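You operate a simulated robot arm through the tools that you are given. There is no shell and no other tool. Be economical: measure what you need, move in short steps, check, and stop when the job is done.

You are at the controls of a simulated robot arm. One attempt, no reset.

## Task
Tighten the nut that drips and pump back up to about 3 bar.
Fine: tray under it first; use the spanner that fits, put it back; black knob open to pump, shut afterwards. Where these are worked on the way, their far stop is far enough and under half their travel is too little: black knob.

The check looks at the end state, three seconds after you hand in, the way a careful person would. Anything else that was tipped, shoved, dropped, spilled or broken makes it a failure.

## Robot
A 7-joint arm with a two-finger parallel gripper on a trunk, on a base that drives. Base frame: it is fixed to the floor where the robot stands at the start and does not move with it; the origin is under the middle of the robot, x ahead of it, y to its left, z up; the surface under the hand at the start is at about z = 820. Readings come in mm, degrees, newtons and seconds.
Its first joint turns from -166.0 to 166.0 degrees. Places, roughly: black gauge [700, 500, 1100]; black knob [600, 500, 900]; black spanner (18x7x3 cm) [800, -100, 800]; grey pump handle [400, 500, 1100]; left nut [900, 200, 1000]; middle nut [1000, 100, 1000]; right nut [1100, 0, 1000]; small black tray [700, 300, 800]. Payload 3.43 kg.
The TCP is the grasp point between the finger pads, 30 mm short of the fingertips. In the tool frame z runs along the fingers and y along their closing line. Largest opening 94 mm; finger width 28, thickness 10; the body of the gripper, 50 by 96 mm, starts 55 mm behind the TCP.
Orientation is that of the tool frame in the base frame, as a unit quaternion [x, y, z, w]. With the fingers straight down and closing along the base's y, the tool's x points along the base's -x, its y along +y and its z along -z.

## Interface
- The arm moves only by the tool send_rows. Its argument "moves" is a list of rows, each an object (a shift or turn left out is 0, a gripper value left out holds the last) with "delta_pos": the shift along the tool's x, y, z in mm, a list of three; "delta_rot": the turn, a rotation vector about the tool's x, y, z in rad, a list of three. In form: [{"delta_pos": [dx, dy, dz], "delta_rot": [rx, ry, rz]}, ...]. A call has 1 to 10 rows; each row shifts and turns the commanded pose from where the row before left it, along the tool's axes as they then stand. "hand" is the gripper command, from -1 (shut) to 1 (fully open), values between in proportion, set as the call begins (left out, the last holds). Rows are played at 5 a second. More than 50 mm and 8.6 degrees between two rows, or a gripper value outside its range, and nothing of the call is played. Where a pose cannot be reached the arm comes as near as it can. A force on the tool above 90 N (or 10 N above the force at the start of the call, whichever is more), or a blocked arm, ends the call early, and 0.2 s more pass. The fingers move at their own pace (about 45 mm/s each) and stop on an object; they squeeze with about 29 N. The grip force told is the motor's: it shows also when the fingers shut on nothing. Time passes only in rows, and 0.2 s behind the last, so rows that do not move let the fingers close. The reply holds the time, the measured pose of the TCP, the force on the tool along the base axes, the opening and the grip force, in the units named above and with some noise, with the torque about the TCP (base axes, N m) and any sound that the robot's microphone picked up, and new pictures: "views" is both (left out), scene, wrist or none.
- Cameras (640 x 400 px; columns grow to the right, rows downward): "scene" is now at [486, 258.7, 1259.8]; the picture's right is [0.56, -0.83, -0.00], its down [-0.61, -0.41, -0.68] and it looks along [0.56, 0.38, -0.74] (base axes); focal length 214 px, centre (320, 200). "wrist" rides on the gripper at [76, 14, -103] in the tool frame; the picture's right is [-0.18, 0.98, 0.00], its down [-0.75, -0.14, -0.64] and it looks along [-0.63, -0.12, 0.77] (tool axes); focal length 243 px, centre (320, 200).
- raise_lower(by): slides the trunk up (or, below 0, down) by that many mm; the arm and the scene camera ride with it, the base frame stays. It gives what a move gives, with no picture.
- drive_base(legs): drives the robot by 1 to 6 legs, each [ahead, left, turn to the left] in mm, mm and degrees, along the robot's own axes; the way and the turn of a leg run together, so that a leg with both is an arc; at most 1500 mm and 180 degrees a leg. The arm and the cameras ride along, it lands a little off, and it stops where it bumps. It gives what a move gives, and a new picture of the scene camera.
- head_to(pan, tilt): turns the head with the scene camera to pan (to the left, within 103 degrees either way) and tilt (down, from -29 to 69), counted from straight ahead of the robot. It gives what a move gives, and a new picture of the scene camera.
- locate(camera, pixels): for up to 12 pixels [column, row] of the newest picture of that camera ("zoom" is the newest enlarged one), the place [x, y, z] in the base frame of the surface seen there, good to about 2 mm. No time passes.
- enlarge(camera, box): a new picture of the part [left, top, right, bottom] of that camera's present view, enlarged. No time passes.
- job_done(): hands the job in; it is judged then, once.

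Keep the steps short. Do not move on a guess: measure, check each grasp and each placing, and mend mistakes. In all there are 80 turns and 260 pictures (those below and enlarged ones count). Leave the gripper open and the arm clear of the work at the hand-in unless told otherwise, and finish with a single line.

The tools are called as a command line: name --argument value ..., lists and objects as JSON in quotes. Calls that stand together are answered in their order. send_rows: Moves the arm, as the interface text tells. Its arguments: {"type":"object","properties":{"moves":{"type":"array","items":{"type":"object","properties":{"delta_pos":{"type":"array","items":{"type":"number"}},"delta_rot":{"type":"array","items":{"type":"number"}}}}},"hand":{"type":"number"},"views":{"type":"string","enum":["both","scene","wrist","none"]}},"required":["moves"]} The other tools are called the same way: raise_lower (by) slides the trunk up or down; drive_base (legs) drives the base; head_to (pan, tilt) turns the head that bears the scene camera; locate (camera, pixels) gives the place of the surface under pixels of a picture; enlarge (camera, box) takes an enlarged picture of a part of a camera's view; job_done () hands the job in.

At the start:

```text
t: 0.0
ee_pos: [695.3, -9.3, 1315.9]
tcp_rot: [0.0, 1.0, 0.0, 0.0]
ft_force: [-0.5, 0.3, -0.6]
wrist_torque: [0.01, -0.02, -0.04]
width: 93.8
gripper_force: 0.2
trunk travel left (down, up): [-375.0, 115.0]
robot x, y, heading: [0.4, 0.3, 0.0]
head pan, tilt: [34.2, 47.5]
```

scene: 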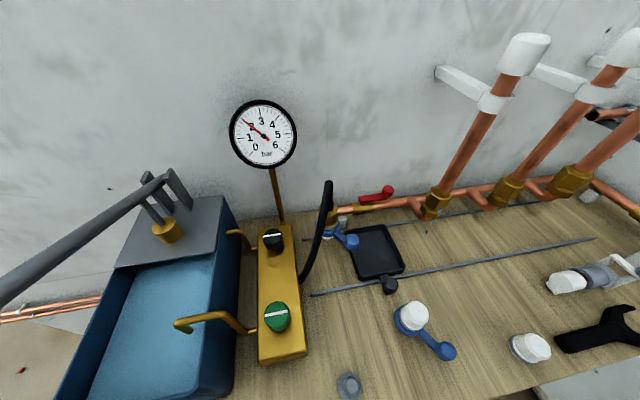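
wrist: 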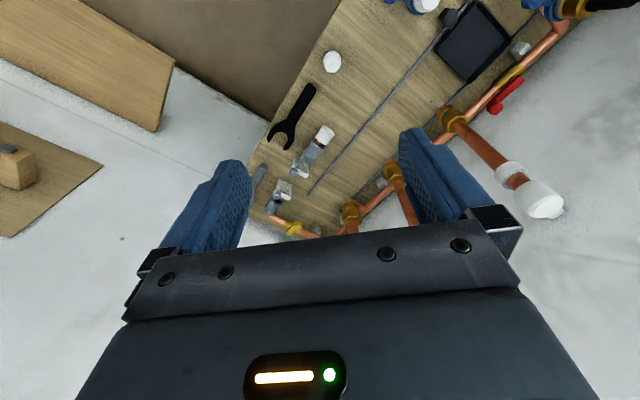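

I see the pump at left, gauge reading about 2, three vertical pipes with brass nuts, a tray and a spanner. First I look closer at the nuts and at the bench.

enlarge --camera "scene" --box '[380, 120, 640, 280]'

enlarge --camera "scene" --box '[220, 170, 420, 300]'

head_to --pan 5 --tilt 45

```text
2.46 times, centred on (510, 200) of scene
```

zoom: 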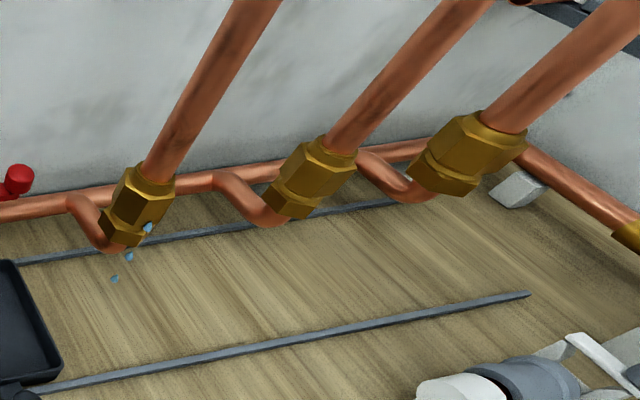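

```text
3.08 times, centred on (320, 235) of scene
```

zoom: 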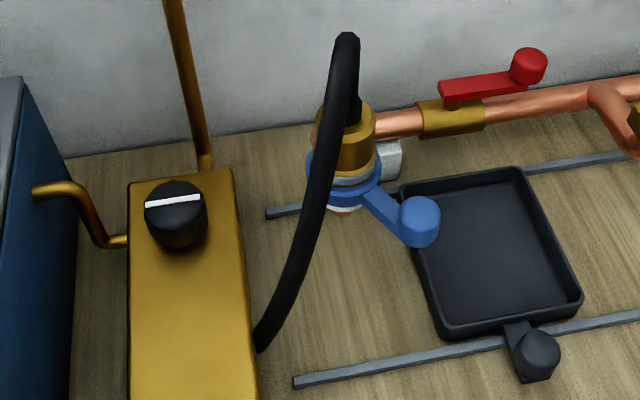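

```text
t: 0.9
ee_pos: [696.0, -9.7, 1317.0]
tcp_rot: [0.001, 1.0, 0.0, 0.0]
ft_force: [0.2, 0.7, 0.7]
wrist_torque: [0.01, 0.0, 0.02]
width: 94.0
gripper_force: 0.0
trunk travel left (down, up): [-375.0, 115.0]
robot x, y, heading: [2.6, -2.5, -0.0]
head pan, tilt: [5.0, 45.0]
```

scene: 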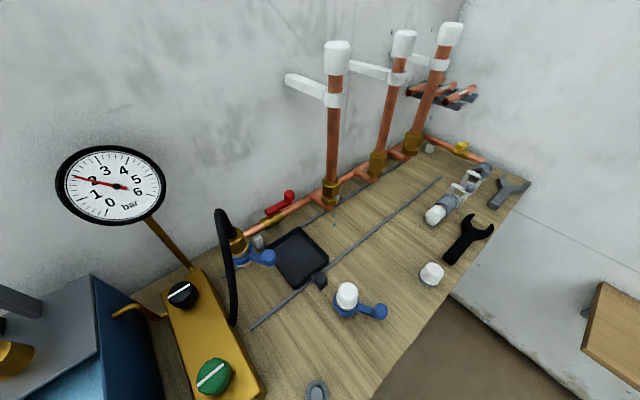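

Blue drops hang by the left nut. There is a black spanner and also a grey one. I zoom in on both and on the nuts and measure.

enlarge --camera "scene" --box '[400, 150, 540, 290]'

enlarge --camera "scene" --box '[290, 120, 450, 220]'

enlarge --camera "scene" --box '[50, 140, 180, 230]'

locate --camera "scene" --pixels '[[447, 261], [464, 228], [468, 219], [491, 231], [332, 186], [332, 206], [328, 150], [377, 160], [413, 140], [299, 258], [321, 280], [318, 220]]'

```text
2.86 times, centred on (470, 220) of scene
```

zoom: 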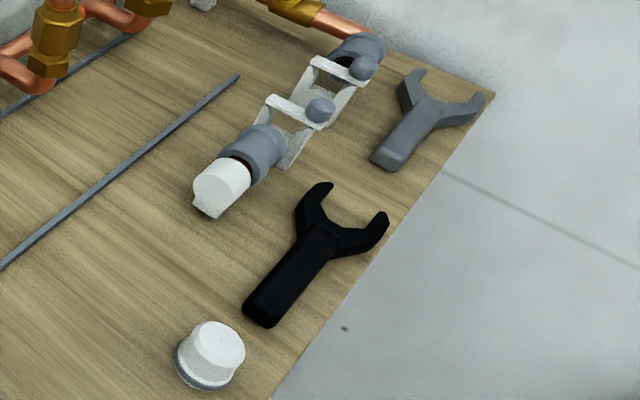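

```text
4.00 times, centred on (370, 170) of scene
```

zoom: 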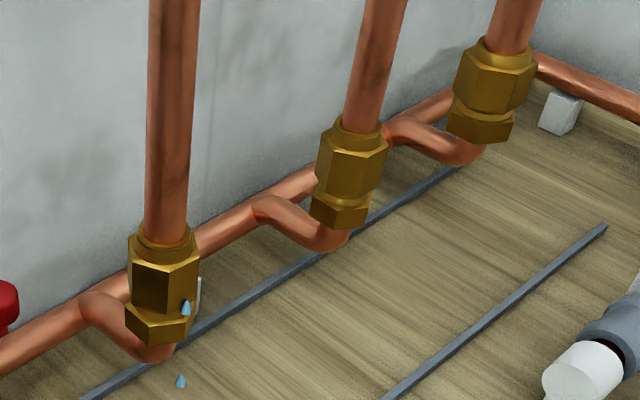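

```text
4.44 times, centred on (115, 185) of scene
```

zoom: 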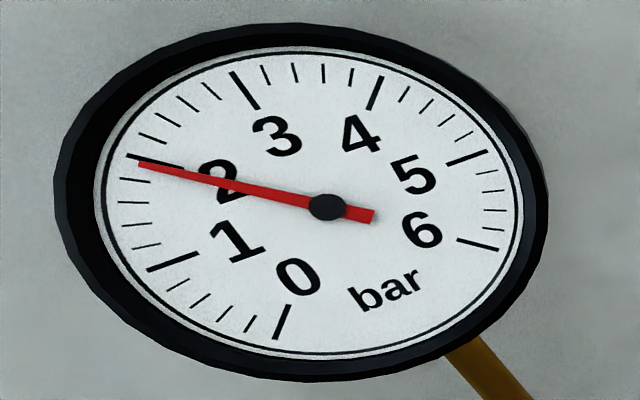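

```text
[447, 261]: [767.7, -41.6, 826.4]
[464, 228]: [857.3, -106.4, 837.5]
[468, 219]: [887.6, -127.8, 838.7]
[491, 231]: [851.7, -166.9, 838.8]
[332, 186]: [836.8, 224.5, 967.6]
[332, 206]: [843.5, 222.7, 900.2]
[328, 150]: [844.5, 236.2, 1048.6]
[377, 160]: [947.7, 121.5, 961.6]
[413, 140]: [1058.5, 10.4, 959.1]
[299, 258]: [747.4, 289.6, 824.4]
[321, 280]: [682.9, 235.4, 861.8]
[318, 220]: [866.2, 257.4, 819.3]
```

Left nut drips; gauge about 1.95 bar. Now measure jaw gaps and nut widths on zooms.

enlarge --camera "scene" --box '[440, 170, 540, 270]'

locate --camera "zoom" --pixels '[[244, 200], [280, 170], [295, 225], [390, 240], [190, 340], [150, 400], [410, 10], [435, 50], [490, 70], [530, 65], [350, 140], [395, 90]]'

enlarge --camera "scene" --box '[310, 160, 358, 220]'

```text
4.00 times, centred on (490, 220) of scene
```

zoom: 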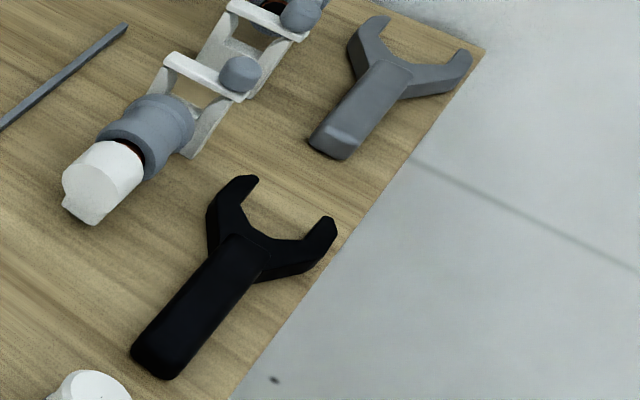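

```text
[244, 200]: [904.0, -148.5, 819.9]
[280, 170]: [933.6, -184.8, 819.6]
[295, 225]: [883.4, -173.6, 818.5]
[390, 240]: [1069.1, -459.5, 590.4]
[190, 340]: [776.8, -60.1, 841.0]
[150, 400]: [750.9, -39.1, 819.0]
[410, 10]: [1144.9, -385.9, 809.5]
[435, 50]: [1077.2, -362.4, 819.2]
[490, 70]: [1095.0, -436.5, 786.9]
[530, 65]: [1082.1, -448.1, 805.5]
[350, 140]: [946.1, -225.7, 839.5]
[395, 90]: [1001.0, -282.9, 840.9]
```

```text
6.67 times, centred on (334, 190) of scene
```

zoom: 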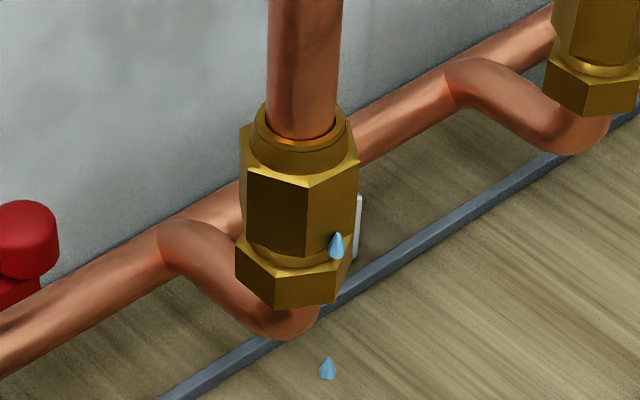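

Measure nut corners on this zoom.

locate --camera "zoom" --pixels '[[243, 160], [305, 190], [355, 165], [248, 230], [304, 255], [352, 230], [240, 275], [275, 300], [333, 295], [327, 370], [337, 247], [303, 110]]'

enlarge --camera "scene" --box '[464, 206, 496, 226]'

locate --camera "zoom" --pixels '[[200, 200], [320, 200], [440, 200], [320, 100], [320, 300]]'

```text
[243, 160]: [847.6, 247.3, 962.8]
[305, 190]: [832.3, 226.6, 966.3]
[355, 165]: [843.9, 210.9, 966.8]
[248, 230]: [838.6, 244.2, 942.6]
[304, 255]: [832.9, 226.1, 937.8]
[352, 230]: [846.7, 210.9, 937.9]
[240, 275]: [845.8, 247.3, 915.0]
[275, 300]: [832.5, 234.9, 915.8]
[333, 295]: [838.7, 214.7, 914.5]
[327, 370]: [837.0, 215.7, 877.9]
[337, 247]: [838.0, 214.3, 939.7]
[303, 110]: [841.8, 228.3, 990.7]
```

```text
16.00 times, centred on (480, 216) of scene
```

zoom: 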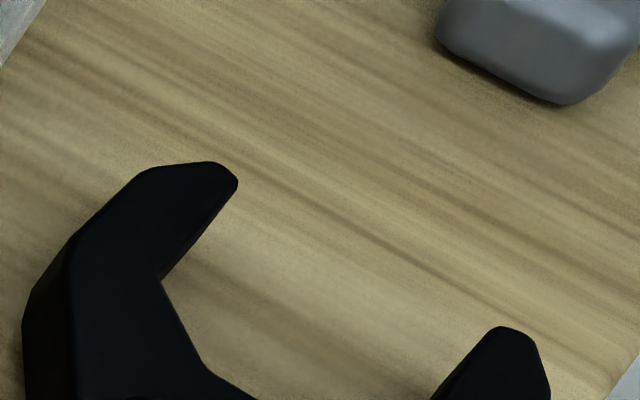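

```text
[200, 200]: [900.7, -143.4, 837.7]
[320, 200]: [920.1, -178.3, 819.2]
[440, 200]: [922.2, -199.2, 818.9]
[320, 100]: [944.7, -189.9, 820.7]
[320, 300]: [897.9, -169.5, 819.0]
```

Left upper nut measures ~20–23 mm per hex side (~36–40 across flats). I'll compare the spanners with the wrist camera later. Tray first: zoom on the tray and its knob.

enlarge --camera "scene" --box '[225, 195, 385, 295]'

locate --camera "zoom" --pixels '[[180, 175], [260, 360], [310, 130], [410, 265], [385, 340], [370, 330], [400, 330], [385, 325], [290, 250], [355, 305], [355, 215], [450, 215]]'

```text
4.00 times, centred on (305, 245) of scene
```

zoom: 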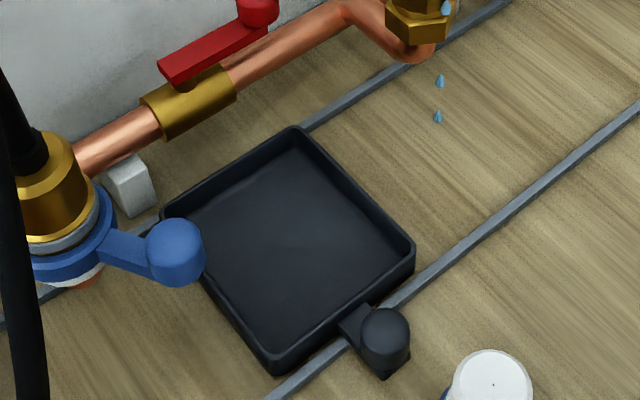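

```text
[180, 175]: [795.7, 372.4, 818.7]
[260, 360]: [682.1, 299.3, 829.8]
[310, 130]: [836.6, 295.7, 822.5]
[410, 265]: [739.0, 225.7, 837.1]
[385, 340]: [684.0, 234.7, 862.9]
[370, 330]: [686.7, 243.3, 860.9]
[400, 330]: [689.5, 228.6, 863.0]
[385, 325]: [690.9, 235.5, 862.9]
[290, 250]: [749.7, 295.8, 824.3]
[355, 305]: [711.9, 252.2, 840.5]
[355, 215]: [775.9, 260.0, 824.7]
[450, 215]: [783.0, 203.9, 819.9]
```

The tray lies between two rails that run below the nuts; its knob is at about (687,235), top 863. I measure the rail direction and the knob, and bring the hand above it.

locate --camera "zoom" --pixels '[[276, 396], [420, 288], [630, 117], [330, 116], [490, 10], [440, 118], [438, 80], [425, 55], [350, 340], [390, 312]]'

send_rows --moves '[{"delta_pos": [0.8, 24.5, 32]}, {"delta_pos": [0.8, 24.5, 32]}, {"delta_pos": [0.8, 24.5, 32]}, {"delta_pos": [0.8, 24.5, 32]}, {"delta_pos": [0.8, 24.5, 32]}, {"delta_pos": [0.8, 24.5, 32]}, {"delta_pos": [0.8, 24.5, 32]}, {"delta_pos": [0.8, 24.5, 32]}, {"delta_pos": [0.8, 24.5, 32]}, {"delta_pos": [0.8, 24.5, 32]}]' --views "none"

send_rows --moves '[{"delta_rot": [0, 0, -0.131]}, {"delta_rot": [0, 0, -0.131]}, {"delta_rot": [0, 0, -0.131]}, {"delta_rot": [0, 0, -0.131]}, {"delta_rot": [0, 0, -0.131]}, {"delta_rot": [0, 0, -0.131]}, {}]'

```text
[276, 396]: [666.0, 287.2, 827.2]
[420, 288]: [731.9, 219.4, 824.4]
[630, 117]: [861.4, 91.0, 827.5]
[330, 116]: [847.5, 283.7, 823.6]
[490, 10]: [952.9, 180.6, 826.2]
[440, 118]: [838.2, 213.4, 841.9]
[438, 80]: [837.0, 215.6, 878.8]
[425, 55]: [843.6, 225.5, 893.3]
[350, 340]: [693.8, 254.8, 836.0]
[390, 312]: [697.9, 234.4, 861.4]
```

```text
t: 3.1
ee_pos: [687.0, 235.1, 996.5]
tcp_rot: [0.0, 1.0, 0.0, 0.0]
ft_force: [-0.3, -1.1, 0.4]
wrist_torque: [0.01, -0.02, -0.02]
width: 94.2
gripper_force: 0.0
trunk travel left (down, up): [-375.0, 115.0]
robot x, y, heading: [-1.7, 2.1, 0.2]
head pan, tilt: [5.0, 45.0]
```

```text
t: 4.7
ee_pos: [688.9, 234.8, 997.4]
tcp_rot: [-0.383, 0.924, 0.0, 0.0]
ft_force: [-1.1, 0.3, 0.1]
wrist_torque: [0.02, -0.02, -0.03]
width: 93.7
gripper_force: 0.0
trunk travel left (down, up): [-375.0, 115.0]
robot x, y, heading: [-1.2, -1.4, -0.1]
head pan, tilt: [5.0, 45.0]
```

scene: 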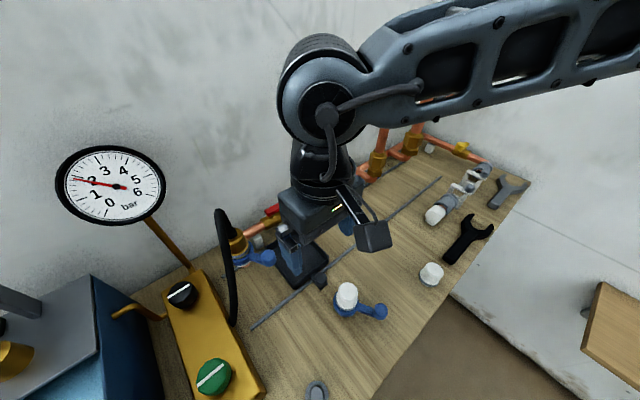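
wrist: 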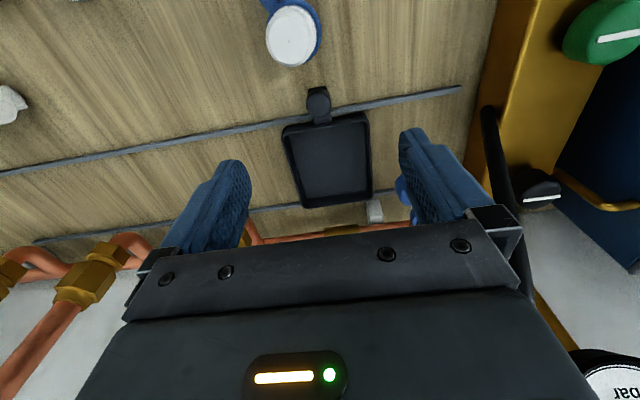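

The hand is over the knob, aligned to the rails. Rails run exactly at 45°. I locate the knob in the wrist picture (318,98) to fine-tune.

locate --camera "wrist" --pixels '[[318, 97], [309, 98], [327, 97], [318, 90], [318, 106], [286, 127], [367, 113], [303, 207], [371, 193], [329, 160], [320, 122]]'

enlarge --camera "wrist" --box '[260, 70, 380, 145]'

```text
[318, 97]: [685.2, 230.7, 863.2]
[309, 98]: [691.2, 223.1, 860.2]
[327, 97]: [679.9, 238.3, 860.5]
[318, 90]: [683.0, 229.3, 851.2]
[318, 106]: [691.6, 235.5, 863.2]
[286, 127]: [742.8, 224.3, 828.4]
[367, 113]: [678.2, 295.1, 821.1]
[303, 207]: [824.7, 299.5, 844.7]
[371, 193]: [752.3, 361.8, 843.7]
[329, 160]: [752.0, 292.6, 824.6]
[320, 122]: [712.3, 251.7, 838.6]
```

```text
5.33 times, centred on (320, 108) of wrist
```

zoom: 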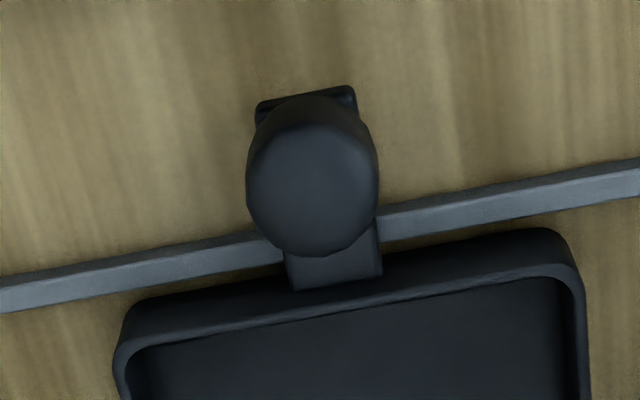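

Knob centre about (687,232). Check that the white-capped valve is out of the fingers' way, and go halfway down.

locate --camera "wrist" --pixels '[[292, 35], [310, 60], [273, 5], [290, 66]]'

send_rows --moves '[{"delta_pos": [3.5, 0, 35]}, {"delta_pos": [0, 0, 35]}, {}]' --views "wrist" --hand 0.4

```text
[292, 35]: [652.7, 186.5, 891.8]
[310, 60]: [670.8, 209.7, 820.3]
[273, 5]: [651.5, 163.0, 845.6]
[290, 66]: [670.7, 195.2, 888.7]
```

```text
t: 5.5
ee_pos: [686.5, 232.4, 926.0]
tcp_rot: [-0.384, 0.923, 0.001, 0.0]
ft_force: [-0.5, 0.7, -0.7]
wrist_torque: [0.03, -0.05, -0.02]
width: 65.8
gripper_force: 0.1
trunk travel left (down, up): [-375.0, 115.0]
robot x, y, heading: [-3.2, -0.9, 0.2]
head pan, tilt: [5.0, 45.0]
```

wrist: 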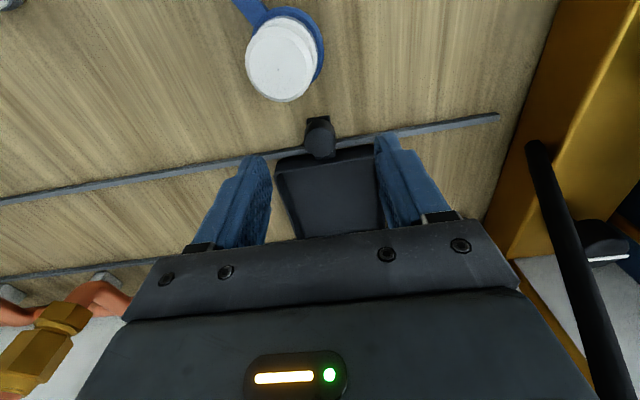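

Clear. Go down to z≈858 and close on the knob.

send_rows --moves '[{"delta_pos": [0, 0, 34]}, {"delta_pos": [0, 0, 33]}, {}]' --views "wrist"

send_rows --moves '[{}, {}, {}, {}, {}]' --hand -1 --views "both"

```text
t: 6.3
ee_pos: [685.1, 231.5, 859.2]
tcp_rot: [-0.384, 0.924, 0.0, 0.0]
ft_force: [0.4, 0.2, -0.5]
wrist_torque: [-0.01, 0.02, 0.0]
width: 65.6
gripper_force: 0.1
trunk travel left (down, up): [-375.0, 115.0]
robot x, y, heading: [1.6, -4.7, -0.1]
head pan, tilt: [5.0, 45.0]
```

wrist: 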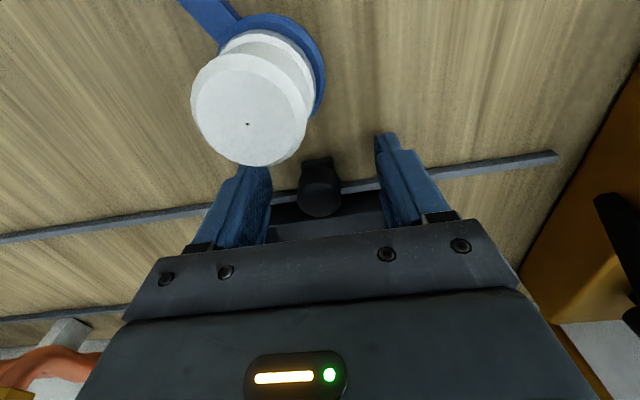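

```text
t: 7.5
ee_pos: [684.3, 232.1, 860.4]
tcp_rot: [-0.384, 0.923, 0.0, 0.0]
ft_force: [-0.8, 0.8, -2.6]
wrist_torque: [0.04, -0.03, -0.01]
width: 26.6
gripper_force: 45.1
trunk travel left (down, up): [-375.0, 115.0]
robot x, y, heading: [1.4, 0.6, 0.1]
head pan, tilt: [5.0, 45.0]
```

scene: 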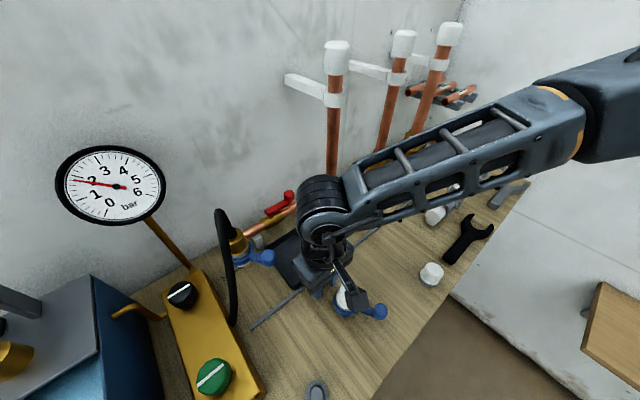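
wrist: 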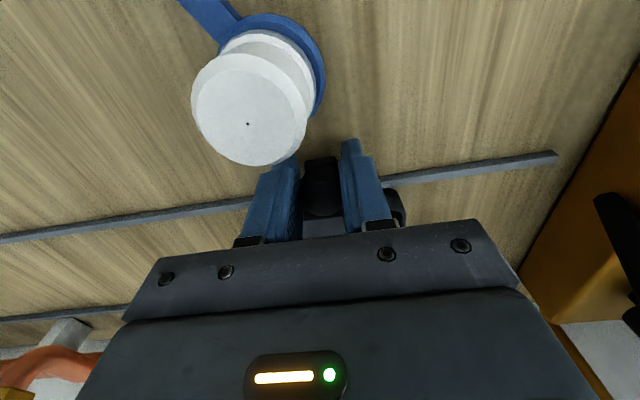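

Gripped (26.6 mm). Slide the tray along the rails, tool −y, first 60 mm.

send_rows --moves '[{"delta_pos": [0, -12, 0]}, {"delta_pos": [0, -12, 0]}, {"delta_pos": [0, -12, 0]}, {"delta_pos": [0, -12, 0]}, {"delta_pos": [0, -12, 0]}]' --views "wrist"

send_rows --moves '[{"delta_pos": [0, -12, 0]}, {"delta_pos": [0, -12, 0]}, {"delta_pos": [0, -12, 0]}, {"delta_pos": [0, -12, 0]}, {"delta_pos": [0, -13, 0]}, {}]'

```text
t: 8.7
ee_pos: [727.2, 189.9, 859.1]
tcp_rot: [-0.382, 0.924, 0.0, -0.001]
ft_force: [-2.5, -2.5, -3.7]
wrist_torque: [-0.11, -0.05, 0.0]
width: 26.8
gripper_force: 45.4
trunk travel left (down, up): [-375.0, 115.0]
robot x, y, heading: [-3.5, -5.1, 0.1]
head pan, tilt: [5.0, 45.0]
```

wrist: 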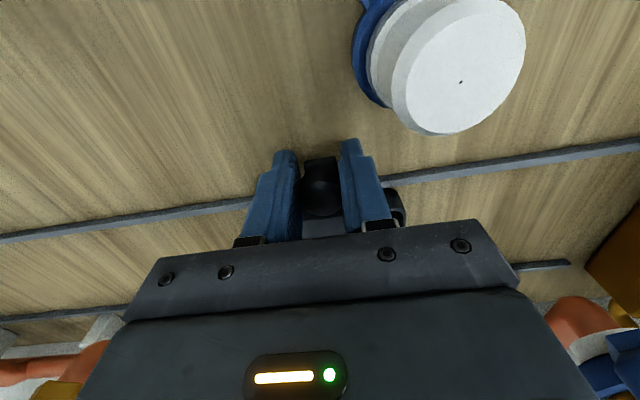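

```text
t: 10.1
ee_pos: [771.9, 146.7, 860.1]
tcp_rot: [-0.383, 0.924, 0.0, 0.0]
ft_force: [-7.2, -6.6, -5.6]
wrist_torque: [-0.12, 0.16, 0.03]
width: 27.0
gripper_force: 45.5
trunk travel left (down, up): [-375.0, 115.0]
robot x, y, heading: [0.5, -0.3, 0.1]
head pan, tilt: [5.0, 45.0]
```

scene: 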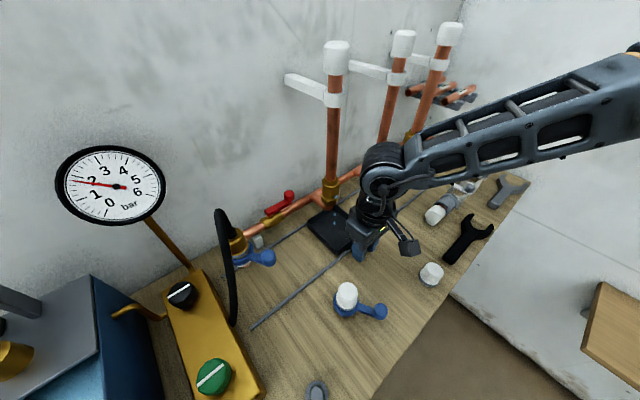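
wrist: 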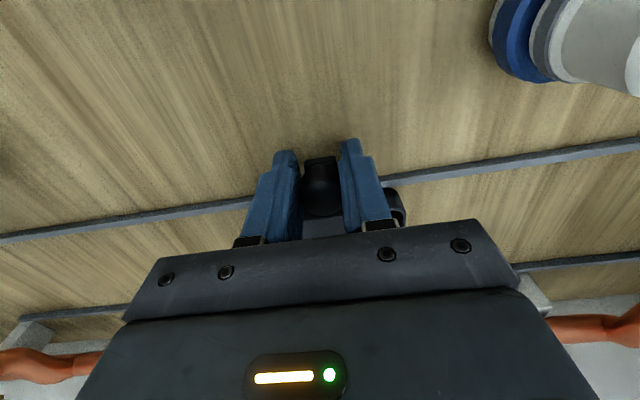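

The tray slid under the left nut. Release, back up, and check the tray's place.

send_rows --moves '[{}, {}, {}]' --hand 0.2 --views "none"

send_rows --moves '[{"delta_pos": [0, 0, -45]}, {"delta_pos": [0, 0, -45]}, {"delta_pos": [20, 0, -40]}, {"delta_pos": [20, -20, -40]}, {"delta_pos": [20, -40, -10]}, {"delta_pos": [20, -40, 0]}, {"delta_pos": [20, -40, 0]}, {}]'

enlarge --camera "scene" --box '[280, 170, 392, 270]'

```text
t: 10.9
ee_pos: [771.4, 147.4, 859.1]
tcp_rot: [-0.383, 0.924, 0.0, -0.001]
ft_force: [-0.1, 0.1, -1.0]
wrist_torque: [-0.01, 0.0, 0.01]
width: 56.0
gripper_force: 0.2
trunk travel left (down, up): [-375.0, 115.0]
robot x, y, heading: [-2.6, -0.3, -0.2]
head pan, tilt: [5.0, 45.0]
```

```text
t: 12.7
ee_pos: [799.0, -24.2, 1041.4]
tcp_rot: [-0.383, 0.924, 0.0, 0.0]
ft_force: [0.4, 0.6, 0.1]
wrist_torque: [0.02, -0.05, 0.04]
width: 56.5
gripper_force: 0.0
trunk travel left (down, up): [-375.0, 115.0]
robot x, y, heading: [1.6, -0.2, 0.3]
head pan, tilt: [5.0, 45.0]
```

scene: 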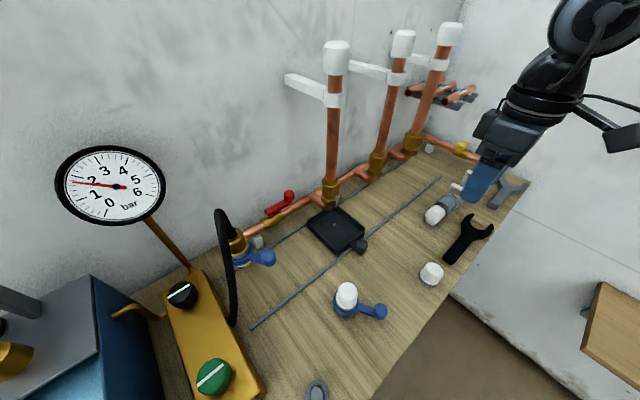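
wrist: 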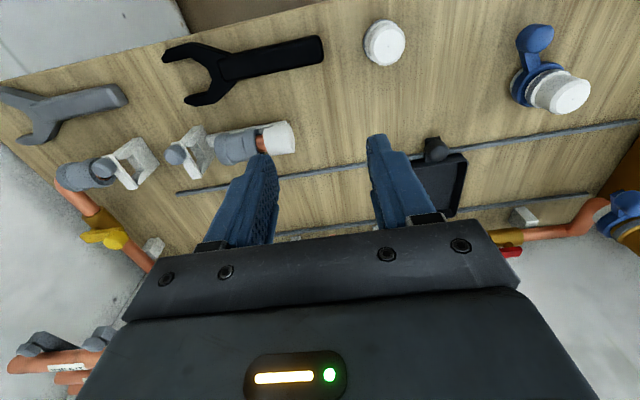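

```text
4.00 times, centred on (336, 220) of scene
```

zoom: 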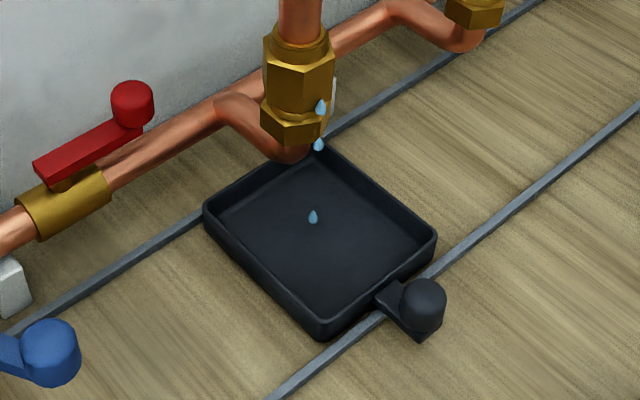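

Tray sits under the drip. Both spanners are visible in the wrist picture; zoom and measure jaws.

enlarge --camera "wrist" --box '[150, 20, 330, 130]'

locate --camera "wrist" --pixels '[[320, 37], [322, 62], [270, 58], [222, 66], [195, 44], [207, 98], [165, 60], [188, 103], [40, 95], [16, 108], [32, 140], [120, 90]]'

```text
3.56 times, centred on (240, 75) of wrist
```

zoom: 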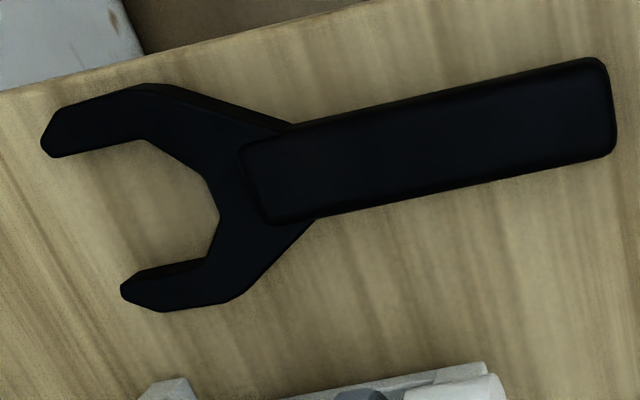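

```text
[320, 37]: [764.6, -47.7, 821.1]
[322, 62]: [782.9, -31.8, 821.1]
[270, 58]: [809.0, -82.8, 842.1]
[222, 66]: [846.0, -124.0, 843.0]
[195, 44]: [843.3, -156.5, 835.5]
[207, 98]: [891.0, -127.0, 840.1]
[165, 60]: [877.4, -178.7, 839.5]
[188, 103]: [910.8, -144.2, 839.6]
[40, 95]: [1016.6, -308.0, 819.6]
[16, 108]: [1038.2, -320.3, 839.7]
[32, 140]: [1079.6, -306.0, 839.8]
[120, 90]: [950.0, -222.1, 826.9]
```

locate --camera "zoom" --pixels '[[70, 148], [135, 132], [130, 288], [205, 265], [205, 180], [216, 225], [250, 180], [430, 140], [595, 70], [610, 150], [130, 278], [60, 152]]'

enlarge --camera "wrist" --box '[0, 60, 140, 150]'

locate --camera "zoom" --pixels '[[30, 185], [110, 185], [135, 240], [80, 320], [90, 345], [10, 170]]'

```text
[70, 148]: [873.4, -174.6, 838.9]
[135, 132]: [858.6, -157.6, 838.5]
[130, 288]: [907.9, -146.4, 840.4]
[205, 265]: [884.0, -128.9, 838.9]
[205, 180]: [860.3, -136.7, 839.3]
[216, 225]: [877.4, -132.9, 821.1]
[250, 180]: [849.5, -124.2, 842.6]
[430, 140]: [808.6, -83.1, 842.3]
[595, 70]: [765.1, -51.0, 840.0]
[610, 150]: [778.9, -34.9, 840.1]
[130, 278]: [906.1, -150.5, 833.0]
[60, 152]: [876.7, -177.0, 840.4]
```

```text
4.44 times, centred on (70, 105) of wrist
```

zoom: 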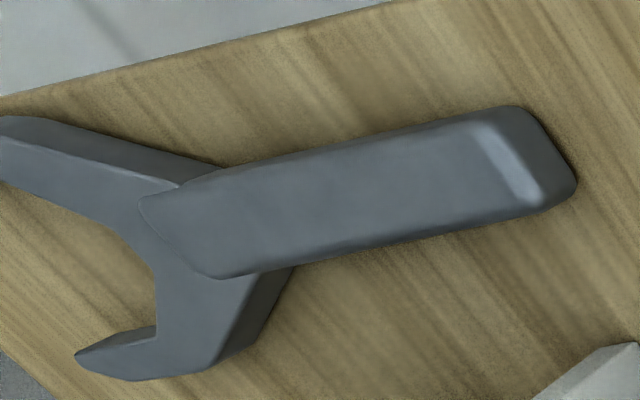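

```text
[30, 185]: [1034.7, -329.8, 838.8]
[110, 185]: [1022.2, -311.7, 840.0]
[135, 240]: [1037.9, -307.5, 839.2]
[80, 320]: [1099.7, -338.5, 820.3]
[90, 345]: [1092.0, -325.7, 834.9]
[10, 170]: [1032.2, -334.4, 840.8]
```

Black jaw gap about 41 mm, spanner axis at 45° (handle end near (772,-43)). I turn the hand 90° to take it across the handle at about (790,-61), with a close look at both jaws.

send_rows --moves '[{"delta_pos": [32.5, -19.8, 0]}, {"delta_rot": [0, 0, 0.1428]}, {"delta_rot": [0, 0, 0.1428]}, {"delta_rot": [0, 0, 0.1428]}, {"delta_rot": [0, 0, 0.1428]}, {"delta_rot": [0, 0, 0.1428]}, {"delta_rot": [0, 0, 0.1428]}, {"delta_rot": [0, 0, 0.1428]}, {"delta_rot": [0, 0, 0.1428]}, {"delta_rot": [0, 0, 0.1428]}]' --views "none"

send_rows --moves '[{"delta_rot": [0, 0, 0.1428]}, {"delta_rot": [0, 0, 0.1428]}, {"delta_pos": [0, 0, 30]}, {"delta_pos": [0, 0, 30]}, {}]'

enlarge --camera "wrist" --box '[200, 30, 440, 180]'

```text
t: 14.9
ee_pos: [789.9, -58.6, 1040.2]
tcp_rot: [0.247, 0.969, 0.0, 0.0]
ft_force: [-0.2, -0.1, -0.9]
wrist_torque: [0.0, -0.02, 0.0]
width: 56.3
gripper_force: 0.1
trunk travel left (down, up): [-375.0, 115.0]
robot x, y, heading: [-1.7, -0.6, 0.2]
head pan, tilt: [5.0, 45.0]
```

```text
t: 16.1
ee_pos: [789.7, -59.2, 979.3]
tcp_rot: [0.382, 0.924, 0.0, 0.0]
ft_force: [-0.2, -0.6, -0.9]
wrist_torque: [-0.04, -0.02, -0.01]
width: 56.5
gripper_force: 0.1
trunk travel left (down, up): [-375.0, 115.0]
robot x, y, heading: [-4.3, -0.2, -0.2]
head pan, tilt: [5.0, 45.0]
```

scene: 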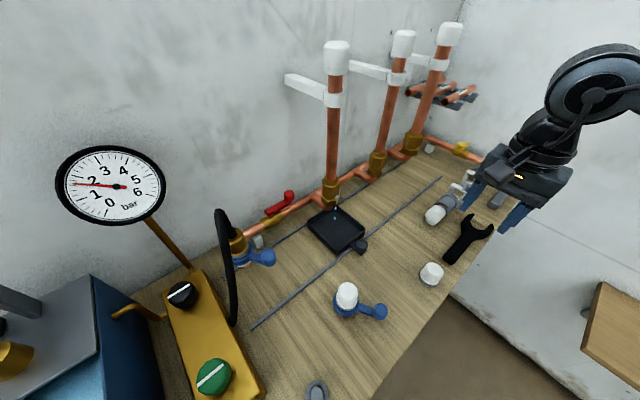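
wrist: 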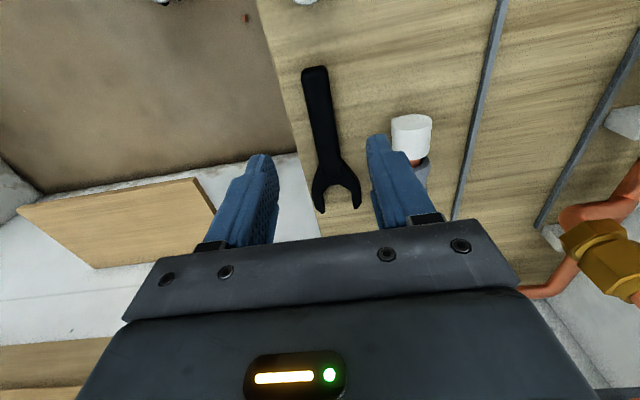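

```text
2.67 times, centred on (320, 105) of wrist
```

zoom: 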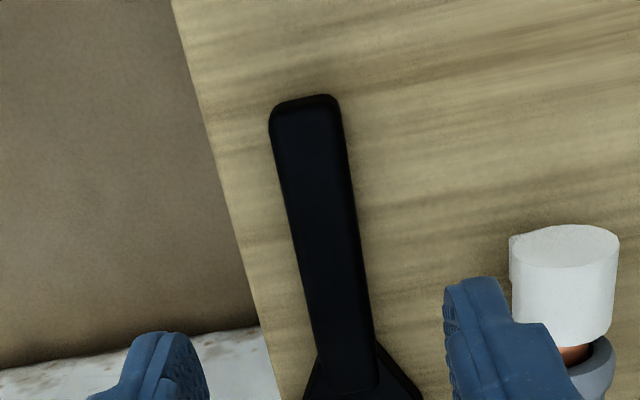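

The hand is lined up over the handle. Check the white-capped object near (412,130) and the jaw gap again.

enlarge --camera "wrist" --box '[296, 150, 376, 220]'

locate --camera "zoom" --pixels '[[225, 340], [240, 300], [375, 330], [350, 290], [290, 260], [270, 100], [320, 255], [260, 20], [330, 10]]'

locate --camera "wrist" --pixels '[[392, 120], [394, 133], [412, 122], [430, 122], [314, 72], [323, 120], [304, 80], [327, 76], [420, 170]]'

```text
5.71 times, centred on (336, 185) of wrist
```

zoom: 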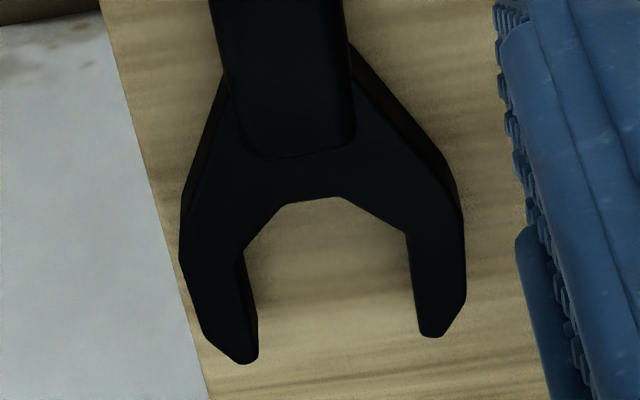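

```text
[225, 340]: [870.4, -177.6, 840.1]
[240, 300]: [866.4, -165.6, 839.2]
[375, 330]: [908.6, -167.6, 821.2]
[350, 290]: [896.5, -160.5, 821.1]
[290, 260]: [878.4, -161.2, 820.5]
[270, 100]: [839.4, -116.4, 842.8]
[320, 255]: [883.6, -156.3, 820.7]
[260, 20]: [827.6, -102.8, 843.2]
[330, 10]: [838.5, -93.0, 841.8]
```

```text
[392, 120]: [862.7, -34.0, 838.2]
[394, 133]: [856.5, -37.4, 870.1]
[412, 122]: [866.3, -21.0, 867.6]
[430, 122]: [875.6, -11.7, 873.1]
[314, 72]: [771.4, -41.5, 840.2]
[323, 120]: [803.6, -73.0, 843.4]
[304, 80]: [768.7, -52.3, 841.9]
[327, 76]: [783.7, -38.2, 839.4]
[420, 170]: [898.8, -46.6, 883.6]
```

enlarge --camera "wrist" --box '[296, 150, 376, 220]'

locate --camera "zoom" --pixels '[[423, 310], [413, 250], [244, 270], [236, 250], [248, 310], [315, 190], [285, 195], [340, 190], [435, 330], [250, 358]]'

```text
5.71 times, centred on (336, 185) of wrist
```

zoom: 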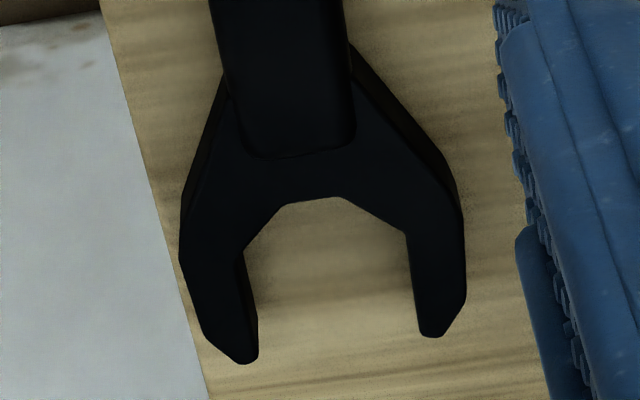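

```text
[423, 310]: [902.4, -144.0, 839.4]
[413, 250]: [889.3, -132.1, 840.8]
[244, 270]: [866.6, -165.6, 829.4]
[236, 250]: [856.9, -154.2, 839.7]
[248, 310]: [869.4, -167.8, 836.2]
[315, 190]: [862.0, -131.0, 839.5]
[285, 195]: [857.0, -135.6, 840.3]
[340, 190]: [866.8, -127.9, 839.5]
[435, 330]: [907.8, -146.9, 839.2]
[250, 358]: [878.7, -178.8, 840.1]
```

Jaw gap comes out at 36–37 mm, matching the left nut (~36.5 across flats). The black one fits. Go down to z≈853 across the handle and grip.

send_rows --moves '[{"delta_pos": [0, 0, 42]}, {"delta_pos": [0, 0, 42]}, {"delta_pos": [0, 0, 32]}, {"delta_pos": [0, 0, 10]}, {}]' --views "wrist"

send_rows --moves '[{}, {}, {}, {}, {}]' --hand -1 --views "wrist"

```text
t: 17.3
ee_pos: [790.2, -59.7, 851.9]
tcp_rot: [0.382, 0.924, 0.0, 0.0]
ft_force: [1.4, 1.0, 0.1]
wrist_torque: [0.0, -0.03, -0.04]
width: 56.1
gripper_force: 0.0
trunk travel left (down, up): [-375.0, 115.0]
robot x, y, heading: [-4.1, -0.6, -0.1]
head pan, tilt: [5.0, 45.0]
```

wrist: 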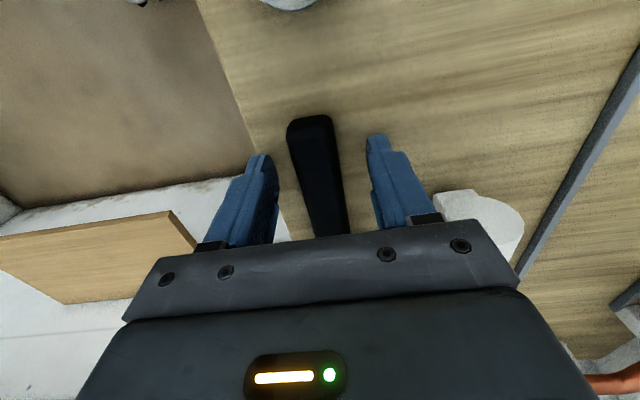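

```text
t: 18.5
ee_pos: [790.1, -59.2, 852.6]
tcp_rot: [0.382, 0.924, 0.0, 0.001]
ft_force: [-1.3, -0.5, -0.7]
wrist_torque: [-0.03, 0.0, -0.07]
width: 25.5
gripper_force: 29.2
trunk travel left (down, up): [-375.0, 115.0]
robot x, y, heading: [-1.2, -1.0, -0.2]
head pan, tilt: [5.0, 45.0]
```

wrist: 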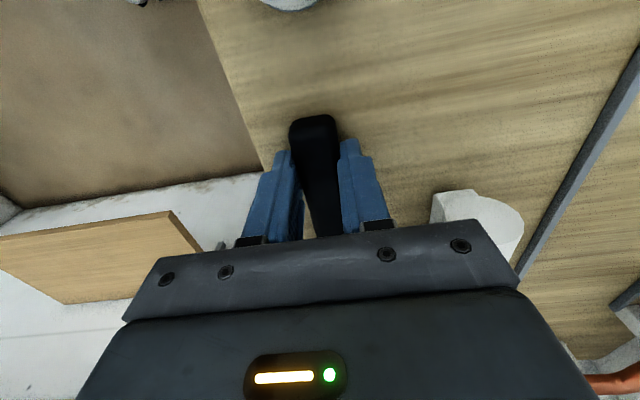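

Gripped (25.5 mm). Lift and check that it stays level.

send_rows --moves '[{"delta_pos": [0, 0, -10]}, {"delta_pos": [0, 0, -30]}, {"delta_pos": [0, 0, -40]}, {"delta_pos": [0, 0, -40]}, {}]'

enlarge --camera "scene" --box '[420, 130, 580, 250]'

```text
t: 19.7
ee_pos: [790.2, -59.3, 972.5]
tcp_rot: [0.382, 0.924, 0.0, 0.0]
ft_force: [-0.8, 0.6, -2.2]
wrist_torque: [0.09, 0.09, 0.0]
width: 25.4
gripper_force: 29.2
trunk travel left (down, up): [-375.0, 115.0]
robot x, y, heading: [1.1, -0.4, 0.3]
head pan, tilt: [5.0, 45.0]
```

scene: 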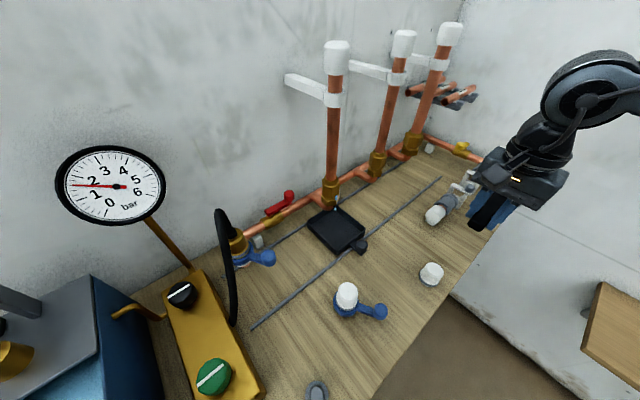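
wrist: 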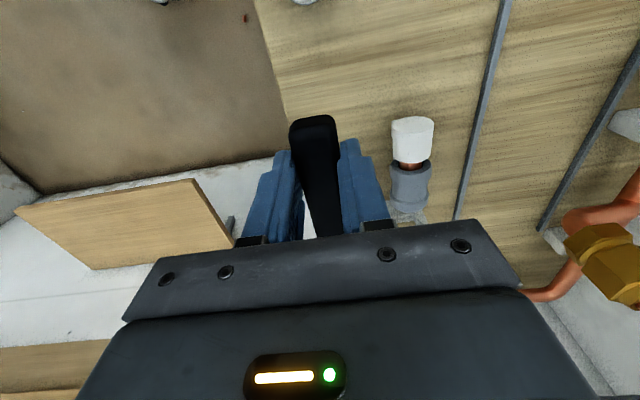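

```text
3.33 times, centred on (500, 190) of scene
```

zoom: 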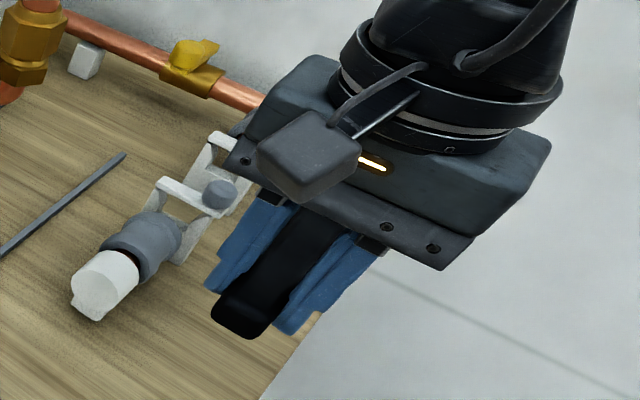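

Spanner is held level. Now measure the left nut's faces and the pipe axis accurately.

enlarge --camera "scene" --box '[310, 160, 358, 200]'

locate --camera "zoom" --pixels '[[250, 220], [265, 225], [280, 230], [298, 238], [312, 240], [325, 232], [338, 225], [352, 215], [280, 20], [302, 20], [330, 20]]'

```text
10.00 times, centred on (334, 180) of scene
```

zoom: 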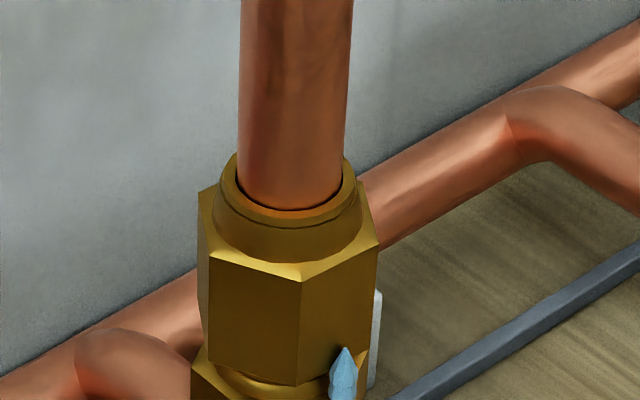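

```text
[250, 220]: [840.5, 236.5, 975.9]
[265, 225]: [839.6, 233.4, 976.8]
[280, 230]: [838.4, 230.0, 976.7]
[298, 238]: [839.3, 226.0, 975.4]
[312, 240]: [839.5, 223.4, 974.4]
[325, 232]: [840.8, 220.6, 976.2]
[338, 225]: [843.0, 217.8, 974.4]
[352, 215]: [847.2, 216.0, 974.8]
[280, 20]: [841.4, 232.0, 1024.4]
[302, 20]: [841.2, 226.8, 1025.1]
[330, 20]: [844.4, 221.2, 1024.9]
```

locate --camera "zoom" --pixels '[[216, 310], [235, 315], [255, 320], [275, 325], [296, 330], [306, 330], [320, 325], [340, 317], [360, 308], [373, 302], [204, 290], [300, 275]]'

locate --camera "zoom" --pixels '[[245, 60], [265, 60], [285, 60], [305, 60], [325, 60], [340, 60], [300, 380], [220, 350], [270, 370], [340, 345]]'

```text
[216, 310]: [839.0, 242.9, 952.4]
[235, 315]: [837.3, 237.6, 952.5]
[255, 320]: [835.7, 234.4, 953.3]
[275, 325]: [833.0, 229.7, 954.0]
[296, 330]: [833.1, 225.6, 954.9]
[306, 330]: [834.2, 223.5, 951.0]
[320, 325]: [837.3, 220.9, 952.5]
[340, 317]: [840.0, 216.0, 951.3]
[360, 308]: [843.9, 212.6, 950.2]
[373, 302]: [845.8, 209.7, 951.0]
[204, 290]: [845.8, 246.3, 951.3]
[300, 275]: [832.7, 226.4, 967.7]
```

```text
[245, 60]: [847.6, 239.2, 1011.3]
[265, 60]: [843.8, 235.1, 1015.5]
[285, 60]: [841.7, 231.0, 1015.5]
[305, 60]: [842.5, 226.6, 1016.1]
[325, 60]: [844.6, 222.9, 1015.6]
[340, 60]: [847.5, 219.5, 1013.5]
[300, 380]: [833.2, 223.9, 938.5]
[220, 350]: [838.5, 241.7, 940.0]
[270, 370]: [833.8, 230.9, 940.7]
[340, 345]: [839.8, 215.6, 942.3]
```

Nut axis (853.5,229.2); hex flats ~37 mm, corners at 190°/250°; nut z 936–968. I'll turn the spanner so its handle points to 250° and stage 60 mm short of the nut.

send_rows --moves '[{"delta_rot": [0, 0, -0.14336]}, {"delta_rot": [0, 0, -0.14336]}, {"delta_rot": [0, 0, -0.14336]}, {"delta_rot": [0, 0, -0.14336]}, {"delta_rot": [0, 0, -0.14336]}, {"delta_rot": [0, 0, -0.14336]}, {"delta_rot": [0, 0, -0.14336]}, {"delta_rot": [0, 0, -0.14336]}, {"delta_rot": [0, 0, -0.14336]}, {"delta_rot": [0, 0, -0.14336]}]' --views "none"

send_rows --moves '[{"delta_rot": [0, 0, -0.14336]}, {"delta_rot": [0, 0, -0.14336]}, {"delta_rot": [0, 0, -0.14336]}, {"delta_rot": [0, 0, -0.14336]}, {"delta_pos": [-36, 13, -0.5]}, {"delta_pos": [-36, 13, -0.5]}, {"delta_pos": [-35.7, 13.2, -0.5]}, {}]'

enlarge --camera "scene" --box '[290, 130, 418, 210]'

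```text
t: 21.9
ee_pos: [790.1, -58.6, 974.3]
tcp_rot: [-0.32, 0.947, 0.001, 0.0]
ft_force: [0.2, 0.1, -2.3]
wrist_torque: [-0.12, 0.16, 0.02]
width: 25.5
gripper_force: 28.3
trunk travel left (down, up): [-375.0, 115.0]
robot x, y, heading: [1.2, 2.5, 0.2]
head pan, tilt: [5.0, 45.0]
```

```text
t: 23.7
ee_pos: [839.2, 46.2, 974.3]
tcp_rot: [-0.386, 0.923, 0.0, 0.001]
ft_force: [0.7, -1.3, -2.4]
wrist_torque: [-0.05, 0.05, -0.01]
width: 25.4
gripper_force: 29.0
out of reach, approached as far as the arm can: row 2, 3, 4
trunk travel left (down, up): [-375.0, 115.0]
robot x, y, heading: [1.1, -1.5, 0.1]
head pan, tilt: [5.0, 45.0]
```

scene: 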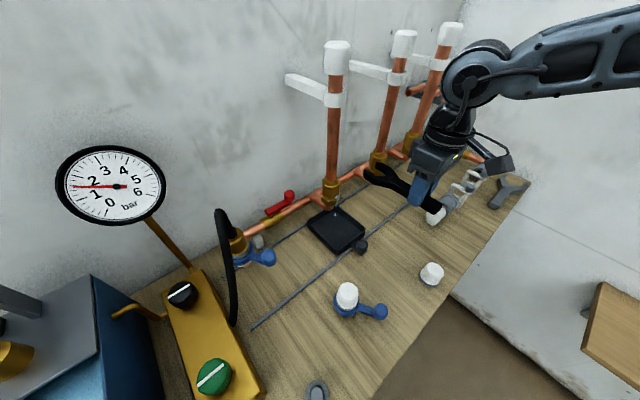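
wrist: 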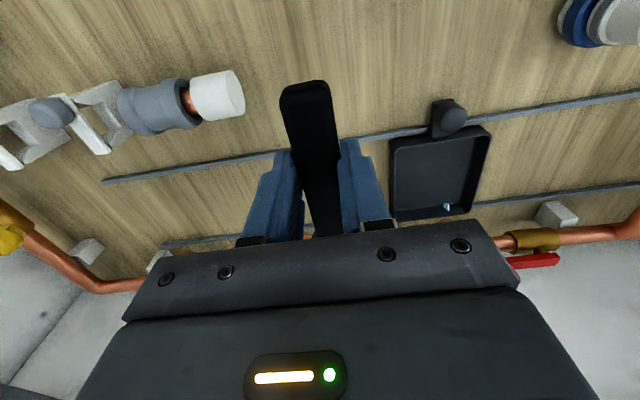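

```text
5.00 times, centred on (354, 170) of scene
```

zoom: 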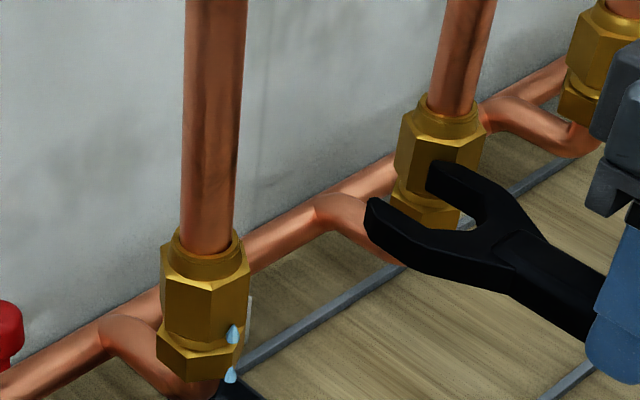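

The wrist yaw stopped at 225° (limit), leaving the jaw close to the middle nut. I back straight off. Instead I'll use handle start 190° swinging to 130°; check for obstacles (hose, red lever) there.

send_rows --moves '[{"delta_pos": [30, 0, 0]}, {"delta_pos": [40, 0, -20]}, {"delta_pos": [40, 0, -20]}, {"delta_rot": [0, 0, 0.1236]}, {"delta_rot": [0, 0, 0.1236]}, {"delta_rot": [0, 0, 0.1236]}, {"delta_rot": [0, 0, 0.1236]}, {"delta_rot": [0, 0, 0.1236]}, {}]' --views "scene"

locate --camera "scene" --pixels '[[222, 212], [218, 240], [232, 225], [237, 240], [289, 195], [275, 209], [265, 255], [235, 300], [290, 75], [325, 95]]'

```text
t: 25.7
ee_pos: [761.0, -33.1, 1015.0]
tcp_rot: [-0.087, 0.996, 0.0, 0.0]
ft_force: [-0.1, -0.4, -1.3]
wrist_torque: [-0.04, 0.08, -0.02]
width: 25.7
gripper_force: 29.2
trunk travel left (down, up): [-375.0, 115.0]
robot x, y, heading: [1.2, -1.5, 0.2]
head pan, tilt: [5.0, 45.0]
```

scene: 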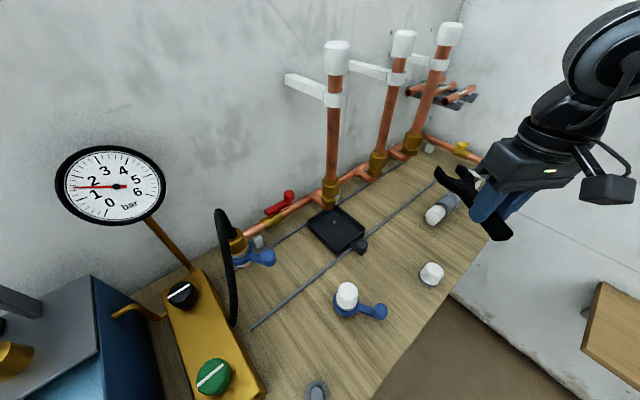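

```text
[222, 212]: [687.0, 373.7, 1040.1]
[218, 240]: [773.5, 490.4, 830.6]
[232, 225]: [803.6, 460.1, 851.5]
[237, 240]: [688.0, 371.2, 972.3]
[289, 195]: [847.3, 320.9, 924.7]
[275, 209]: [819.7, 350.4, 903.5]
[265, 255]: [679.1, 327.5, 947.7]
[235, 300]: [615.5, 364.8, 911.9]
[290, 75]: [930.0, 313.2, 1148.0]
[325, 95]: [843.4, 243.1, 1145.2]
```

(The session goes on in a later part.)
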